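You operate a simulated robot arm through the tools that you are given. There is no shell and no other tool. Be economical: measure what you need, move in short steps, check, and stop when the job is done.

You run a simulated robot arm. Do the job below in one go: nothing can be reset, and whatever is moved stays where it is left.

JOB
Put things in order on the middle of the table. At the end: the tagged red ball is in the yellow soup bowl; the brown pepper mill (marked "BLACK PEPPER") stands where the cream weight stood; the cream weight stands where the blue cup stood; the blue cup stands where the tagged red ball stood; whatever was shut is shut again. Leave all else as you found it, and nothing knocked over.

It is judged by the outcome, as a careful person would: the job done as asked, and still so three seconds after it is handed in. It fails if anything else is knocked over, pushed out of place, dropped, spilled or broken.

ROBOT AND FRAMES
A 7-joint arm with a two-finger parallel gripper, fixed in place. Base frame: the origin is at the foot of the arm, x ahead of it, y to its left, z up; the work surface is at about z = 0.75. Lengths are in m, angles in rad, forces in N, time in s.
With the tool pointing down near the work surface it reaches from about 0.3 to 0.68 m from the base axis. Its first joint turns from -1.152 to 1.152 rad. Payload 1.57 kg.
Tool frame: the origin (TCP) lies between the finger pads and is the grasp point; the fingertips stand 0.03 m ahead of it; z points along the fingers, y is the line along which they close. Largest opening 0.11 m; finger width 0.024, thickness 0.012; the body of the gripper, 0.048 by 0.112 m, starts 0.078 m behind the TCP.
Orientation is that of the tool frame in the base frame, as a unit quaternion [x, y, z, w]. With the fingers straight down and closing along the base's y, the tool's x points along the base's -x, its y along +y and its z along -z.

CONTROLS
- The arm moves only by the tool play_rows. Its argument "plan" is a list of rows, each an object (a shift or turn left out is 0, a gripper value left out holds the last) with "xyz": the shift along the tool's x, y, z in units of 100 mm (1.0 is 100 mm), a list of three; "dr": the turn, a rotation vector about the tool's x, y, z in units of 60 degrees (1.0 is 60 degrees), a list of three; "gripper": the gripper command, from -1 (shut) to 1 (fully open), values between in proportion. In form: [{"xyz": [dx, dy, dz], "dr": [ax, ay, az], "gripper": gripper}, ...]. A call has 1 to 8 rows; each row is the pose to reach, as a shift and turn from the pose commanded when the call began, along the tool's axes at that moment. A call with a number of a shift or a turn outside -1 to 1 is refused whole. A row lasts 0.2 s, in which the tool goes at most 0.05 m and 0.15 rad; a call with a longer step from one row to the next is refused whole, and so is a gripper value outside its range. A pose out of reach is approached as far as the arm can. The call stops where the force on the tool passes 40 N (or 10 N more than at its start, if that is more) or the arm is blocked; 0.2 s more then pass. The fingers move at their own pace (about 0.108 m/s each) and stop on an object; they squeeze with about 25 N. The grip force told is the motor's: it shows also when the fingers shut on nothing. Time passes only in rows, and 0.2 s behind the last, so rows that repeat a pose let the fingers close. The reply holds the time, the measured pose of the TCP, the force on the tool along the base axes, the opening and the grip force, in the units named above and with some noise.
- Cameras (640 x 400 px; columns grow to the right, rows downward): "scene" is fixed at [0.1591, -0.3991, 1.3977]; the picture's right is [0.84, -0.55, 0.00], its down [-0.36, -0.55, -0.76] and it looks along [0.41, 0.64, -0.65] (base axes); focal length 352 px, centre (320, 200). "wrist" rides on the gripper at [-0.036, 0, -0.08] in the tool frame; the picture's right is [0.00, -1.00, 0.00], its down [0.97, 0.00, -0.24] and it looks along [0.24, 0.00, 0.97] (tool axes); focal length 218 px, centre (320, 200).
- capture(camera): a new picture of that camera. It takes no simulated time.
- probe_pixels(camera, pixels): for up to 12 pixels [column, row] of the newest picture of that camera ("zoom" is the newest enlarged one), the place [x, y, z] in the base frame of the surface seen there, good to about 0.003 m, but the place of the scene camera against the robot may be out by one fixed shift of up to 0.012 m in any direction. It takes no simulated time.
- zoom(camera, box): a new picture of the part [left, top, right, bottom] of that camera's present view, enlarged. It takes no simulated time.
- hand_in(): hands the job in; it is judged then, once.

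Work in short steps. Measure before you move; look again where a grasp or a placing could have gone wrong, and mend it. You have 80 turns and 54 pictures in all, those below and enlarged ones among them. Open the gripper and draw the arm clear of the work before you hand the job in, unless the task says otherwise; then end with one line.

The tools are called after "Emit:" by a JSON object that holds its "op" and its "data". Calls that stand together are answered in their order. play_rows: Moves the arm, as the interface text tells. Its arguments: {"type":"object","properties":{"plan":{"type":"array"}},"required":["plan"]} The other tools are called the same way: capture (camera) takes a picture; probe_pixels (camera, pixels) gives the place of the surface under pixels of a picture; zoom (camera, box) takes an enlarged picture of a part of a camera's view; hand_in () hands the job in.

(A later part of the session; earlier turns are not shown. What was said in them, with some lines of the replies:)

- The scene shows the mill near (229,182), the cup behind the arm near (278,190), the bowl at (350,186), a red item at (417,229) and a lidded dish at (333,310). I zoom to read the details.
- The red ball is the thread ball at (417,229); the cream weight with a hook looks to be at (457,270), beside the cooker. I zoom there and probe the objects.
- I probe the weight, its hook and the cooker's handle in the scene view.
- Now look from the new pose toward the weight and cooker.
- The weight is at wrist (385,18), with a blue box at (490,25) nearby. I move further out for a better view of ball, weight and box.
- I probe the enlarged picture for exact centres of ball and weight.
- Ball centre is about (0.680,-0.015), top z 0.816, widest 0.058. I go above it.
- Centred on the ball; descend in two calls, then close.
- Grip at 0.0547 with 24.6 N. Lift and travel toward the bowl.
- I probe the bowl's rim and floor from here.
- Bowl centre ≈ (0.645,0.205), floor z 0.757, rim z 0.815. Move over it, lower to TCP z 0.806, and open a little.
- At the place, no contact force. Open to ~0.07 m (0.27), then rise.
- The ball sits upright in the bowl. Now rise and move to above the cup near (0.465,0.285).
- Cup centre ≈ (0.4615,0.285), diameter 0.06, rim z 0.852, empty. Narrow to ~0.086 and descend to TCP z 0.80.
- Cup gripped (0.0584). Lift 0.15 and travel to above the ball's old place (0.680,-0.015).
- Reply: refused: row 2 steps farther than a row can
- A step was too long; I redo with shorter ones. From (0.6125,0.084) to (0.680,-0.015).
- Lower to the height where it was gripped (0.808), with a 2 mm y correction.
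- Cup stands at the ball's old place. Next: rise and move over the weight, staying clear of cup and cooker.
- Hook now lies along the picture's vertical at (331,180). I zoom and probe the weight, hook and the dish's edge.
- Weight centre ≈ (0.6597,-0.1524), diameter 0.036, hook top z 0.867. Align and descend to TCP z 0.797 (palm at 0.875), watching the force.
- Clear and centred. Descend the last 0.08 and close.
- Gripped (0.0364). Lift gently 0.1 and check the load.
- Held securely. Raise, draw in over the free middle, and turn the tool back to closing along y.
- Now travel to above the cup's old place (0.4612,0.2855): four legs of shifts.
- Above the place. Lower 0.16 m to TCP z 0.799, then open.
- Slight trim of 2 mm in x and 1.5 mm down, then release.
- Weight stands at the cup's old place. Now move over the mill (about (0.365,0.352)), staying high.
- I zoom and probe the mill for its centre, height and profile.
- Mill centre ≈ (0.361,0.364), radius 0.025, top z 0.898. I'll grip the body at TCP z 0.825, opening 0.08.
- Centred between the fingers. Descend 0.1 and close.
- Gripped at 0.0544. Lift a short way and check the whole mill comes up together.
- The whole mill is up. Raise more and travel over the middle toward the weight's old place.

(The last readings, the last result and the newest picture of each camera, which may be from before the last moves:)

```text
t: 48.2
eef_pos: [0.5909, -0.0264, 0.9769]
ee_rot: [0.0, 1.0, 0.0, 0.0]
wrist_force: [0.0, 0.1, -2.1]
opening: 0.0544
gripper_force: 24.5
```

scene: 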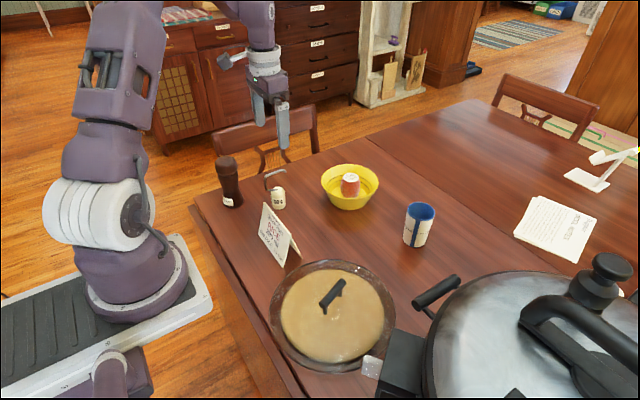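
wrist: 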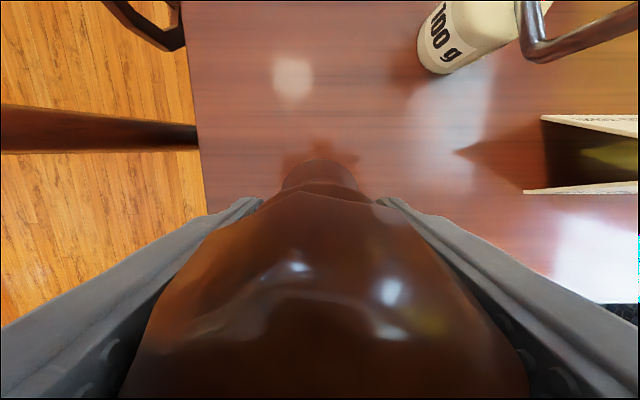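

Remaining: dx +0.069, dy −0.126, then down.

Emit:
{"op": "play_rows", "data": {"plan": [{"xyz": [-0.1, -0.35, 0]}, {"xyz": [-0.3, -0.7, 0]}, {"xyz": [-0.5, -1.0, 0]}, {"xyz": [-0.5, -1.0, 0]}]}}

Emit:
{"op": "play_rows", "data": {"plan": [{"xyz": [-0.19, -0.26, 0]}, {"xyz": [-0.19, -0.26, 0.4]}, {"xyz": [-0.19, -0.26, 0.8]}, {"xyz": [-0.19, -0.26, 1.0]}, {"xyz": [-0.19, -0.26, 1.0]}]}}

Emit:
{"op": "capture", "data": {"camera": "scene"}}

```text
t: 49.2
eef_pos: [0.6388, -0.1274, 0.9771]
ee_rot: [0.0, 1.0, -0.001, 0.0]
wrist_force: [-0.4, -0.5, -2.1]
opening: 0.0542
gripper_force: 24.9
```

```text
t: 50.4
eef_pos: [0.6577, -0.1527, 0.8767]
ee_rot: [0.0, 1.0, 0.0, 0.0]
wrist_force: [1.0, 0.1, -1.9]
opening: 0.0544
gripper_force: 24.9
```

```text
20 pictures are left
```

scene: 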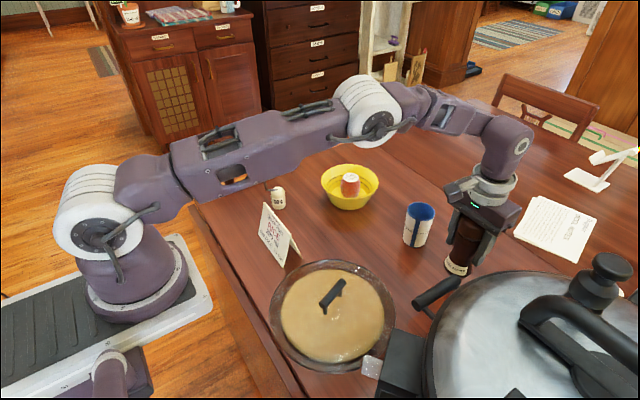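

Lower the remaining 0.049 to the grip height 0.8277, then check force.

Emit:
{"op": "play_rows", "data": {"plan": [{"xyz": [-0.02, 0, 0.25]}, {"xyz": [-0.02, 0, 0.42]}, {"xyz": [-0.02, 0, 0.485]}, {"xyz": [-0.02, 0, 0.485]}]}}

```text
t: 51.4
eef_pos: [0.6617, -0.1526, 0.8289]
ee_rot: [0.0, 1.0, 0.001, 0.001]
wrist_force: [-0.5, -0.3, -1.7]
opening: 0.0544
gripper_force: 25.0
```

About 1 mm to go; lower by it, release, then rise straight.

Emit:
{"op": "play_rows", "data": {"plan": [{"xyz": [0.01, 0, 0.01]}, {"xyz": [0.01, 0, 0.01]}]}}

Emit:
{"op": "play_rows", "data": {"plan": [{"gripper": 0.45}, {"gripper": 0.45}, {"gripper": 0.45}]}}

Emit:
{"op": "play_rows", "data": {"plan": [{"xyz": [0, 0, -0.2]}, {"xyz": [0, 0, -0.5]}, {"xyz": [0, 0, -0.8]}, {"xyz": [0, 0, -1.0]}, {"xyz": [0, 0, -1.0]}]}}

Emit:
{"op": "capture", "data": {"camera": "wrist"}}

```text
t: 52.0
eef_pos: [0.6601, -0.1526, 0.8271]
ee_rot: [0.0, 1.0, 0.0, 0.0]
wrist_force: [-0.6, -0.7, -2.8]
opening: 0.0545
gripper_force: 25.2
```

```text
t: 52.8
eef_pos: [0.6608, -0.1521, 0.8286]
ee_rot: [0.0, 1.0, 0.0, 0.001]
wrist_force: [-0.7, 0.0, 0.5]
opening: 0.0799
gripper_force: 0.0
```

```text
t: 54.0
eef_pos: [0.6616, -0.1514, 0.9289]
ee_rot: [0.0, 1.0, 0.0, 0.0]
wrist_force: [0.5, -0.5, -0.7]
opening: 0.0797
gripper_force: 0.0
```

```text
19 pictures are left
```

wrist: 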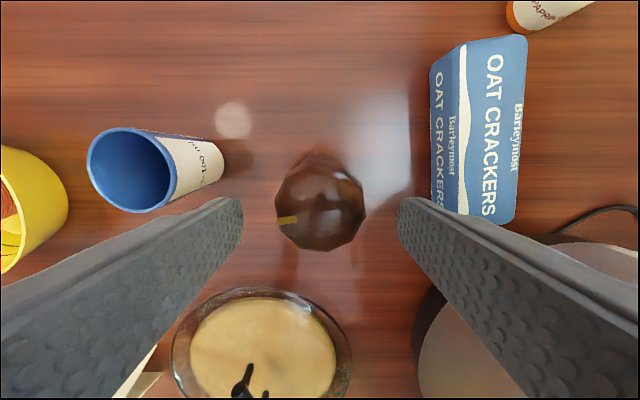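

The mill stands. Rise and draw the arm back clear toward the start pose.

Emit:
{"op": "play_rows", "data": {"plan": [{"xyz": [0, 0, -0.4]}, {"xyz": [0, 0, -0.8], "gripper": 1}, {"xyz": [0.2, 0, -1.0]}, {"xyz": [0.6, 0.1, -1.0]}, {"xyz": [1.0, 0.3, -1.0]}]}}

Emit:
{"op": "play_rows", "data": {"plan": [{"xyz": [0.3, 0.3, -0.2]}, {"xyz": [0.6, 0.6, -0.4]}, {"xyz": [0.9, 0.9, -0.5]}, {"xyz": [1.0, 1.0, -0.6]}]}}

Emit:
{"op": "play_rows", "data": {"plan": [{"xyz": [0.4, 0.2, 0]}, {"xyz": [0.8, 0.5, 0]}, {"xyz": [1.0, 0.7, 0]}, {"xyz": [1.0, 0.7, 0]}]}}

Emit:
{"op": "capture", "data": {"camera": "scene"}}

Emit:
{"op": "capture", "data": {"camera": "wrist"}}

```text
t: 55.2
eef_pos: [0.5593, -0.1219, 1.0289]
ee_rot: [0.001, 1.0, 0.0, 0.001]
wrist_force: [0.1, -0.7, 0.2]
opening: 0.1099
gripper_force: 0.1
```

```text
t: 56.2
eef_pos: [0.461, -0.0218, 1.0889]
ee_rot: [0.0, 1.0, 0.001, -0.001]
wrist_force: [0.0, 0.5, 0.2]
opening: 0.1097
gripper_force: 0.0
```

```text
t: 57.2
eef_pos: [0.3596, 0.0493, 1.0893]
ee_rot: [0.0, 1.0, 0.0, 0.0]
wrist_force: [0.4, 0.0, -0.1]
opening: 0.1101
gripper_force: 0.1
```

```text
18 pictures are left
```

scene: 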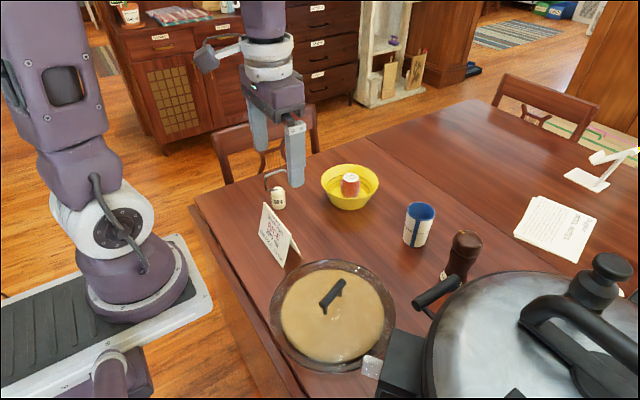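

```text
17 pictures are left
```

wrist: 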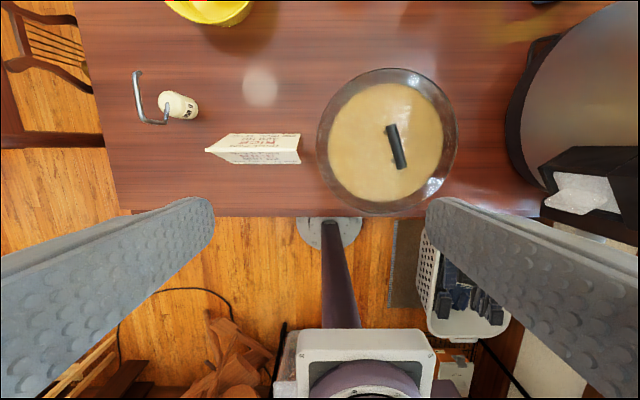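

All four items are in place and upright, nothing else has moved, and the gripper is open and clear. Handing in.

Emit:
{"op": "hand_in", "data": {}}

```text
The job is handed in.
```

The job is handed in: the red ball is in the yellow bowl, and the pepper mill, cream weight and blue cup each stand in their new places; nothing was knocked over, and nothing needed opening.
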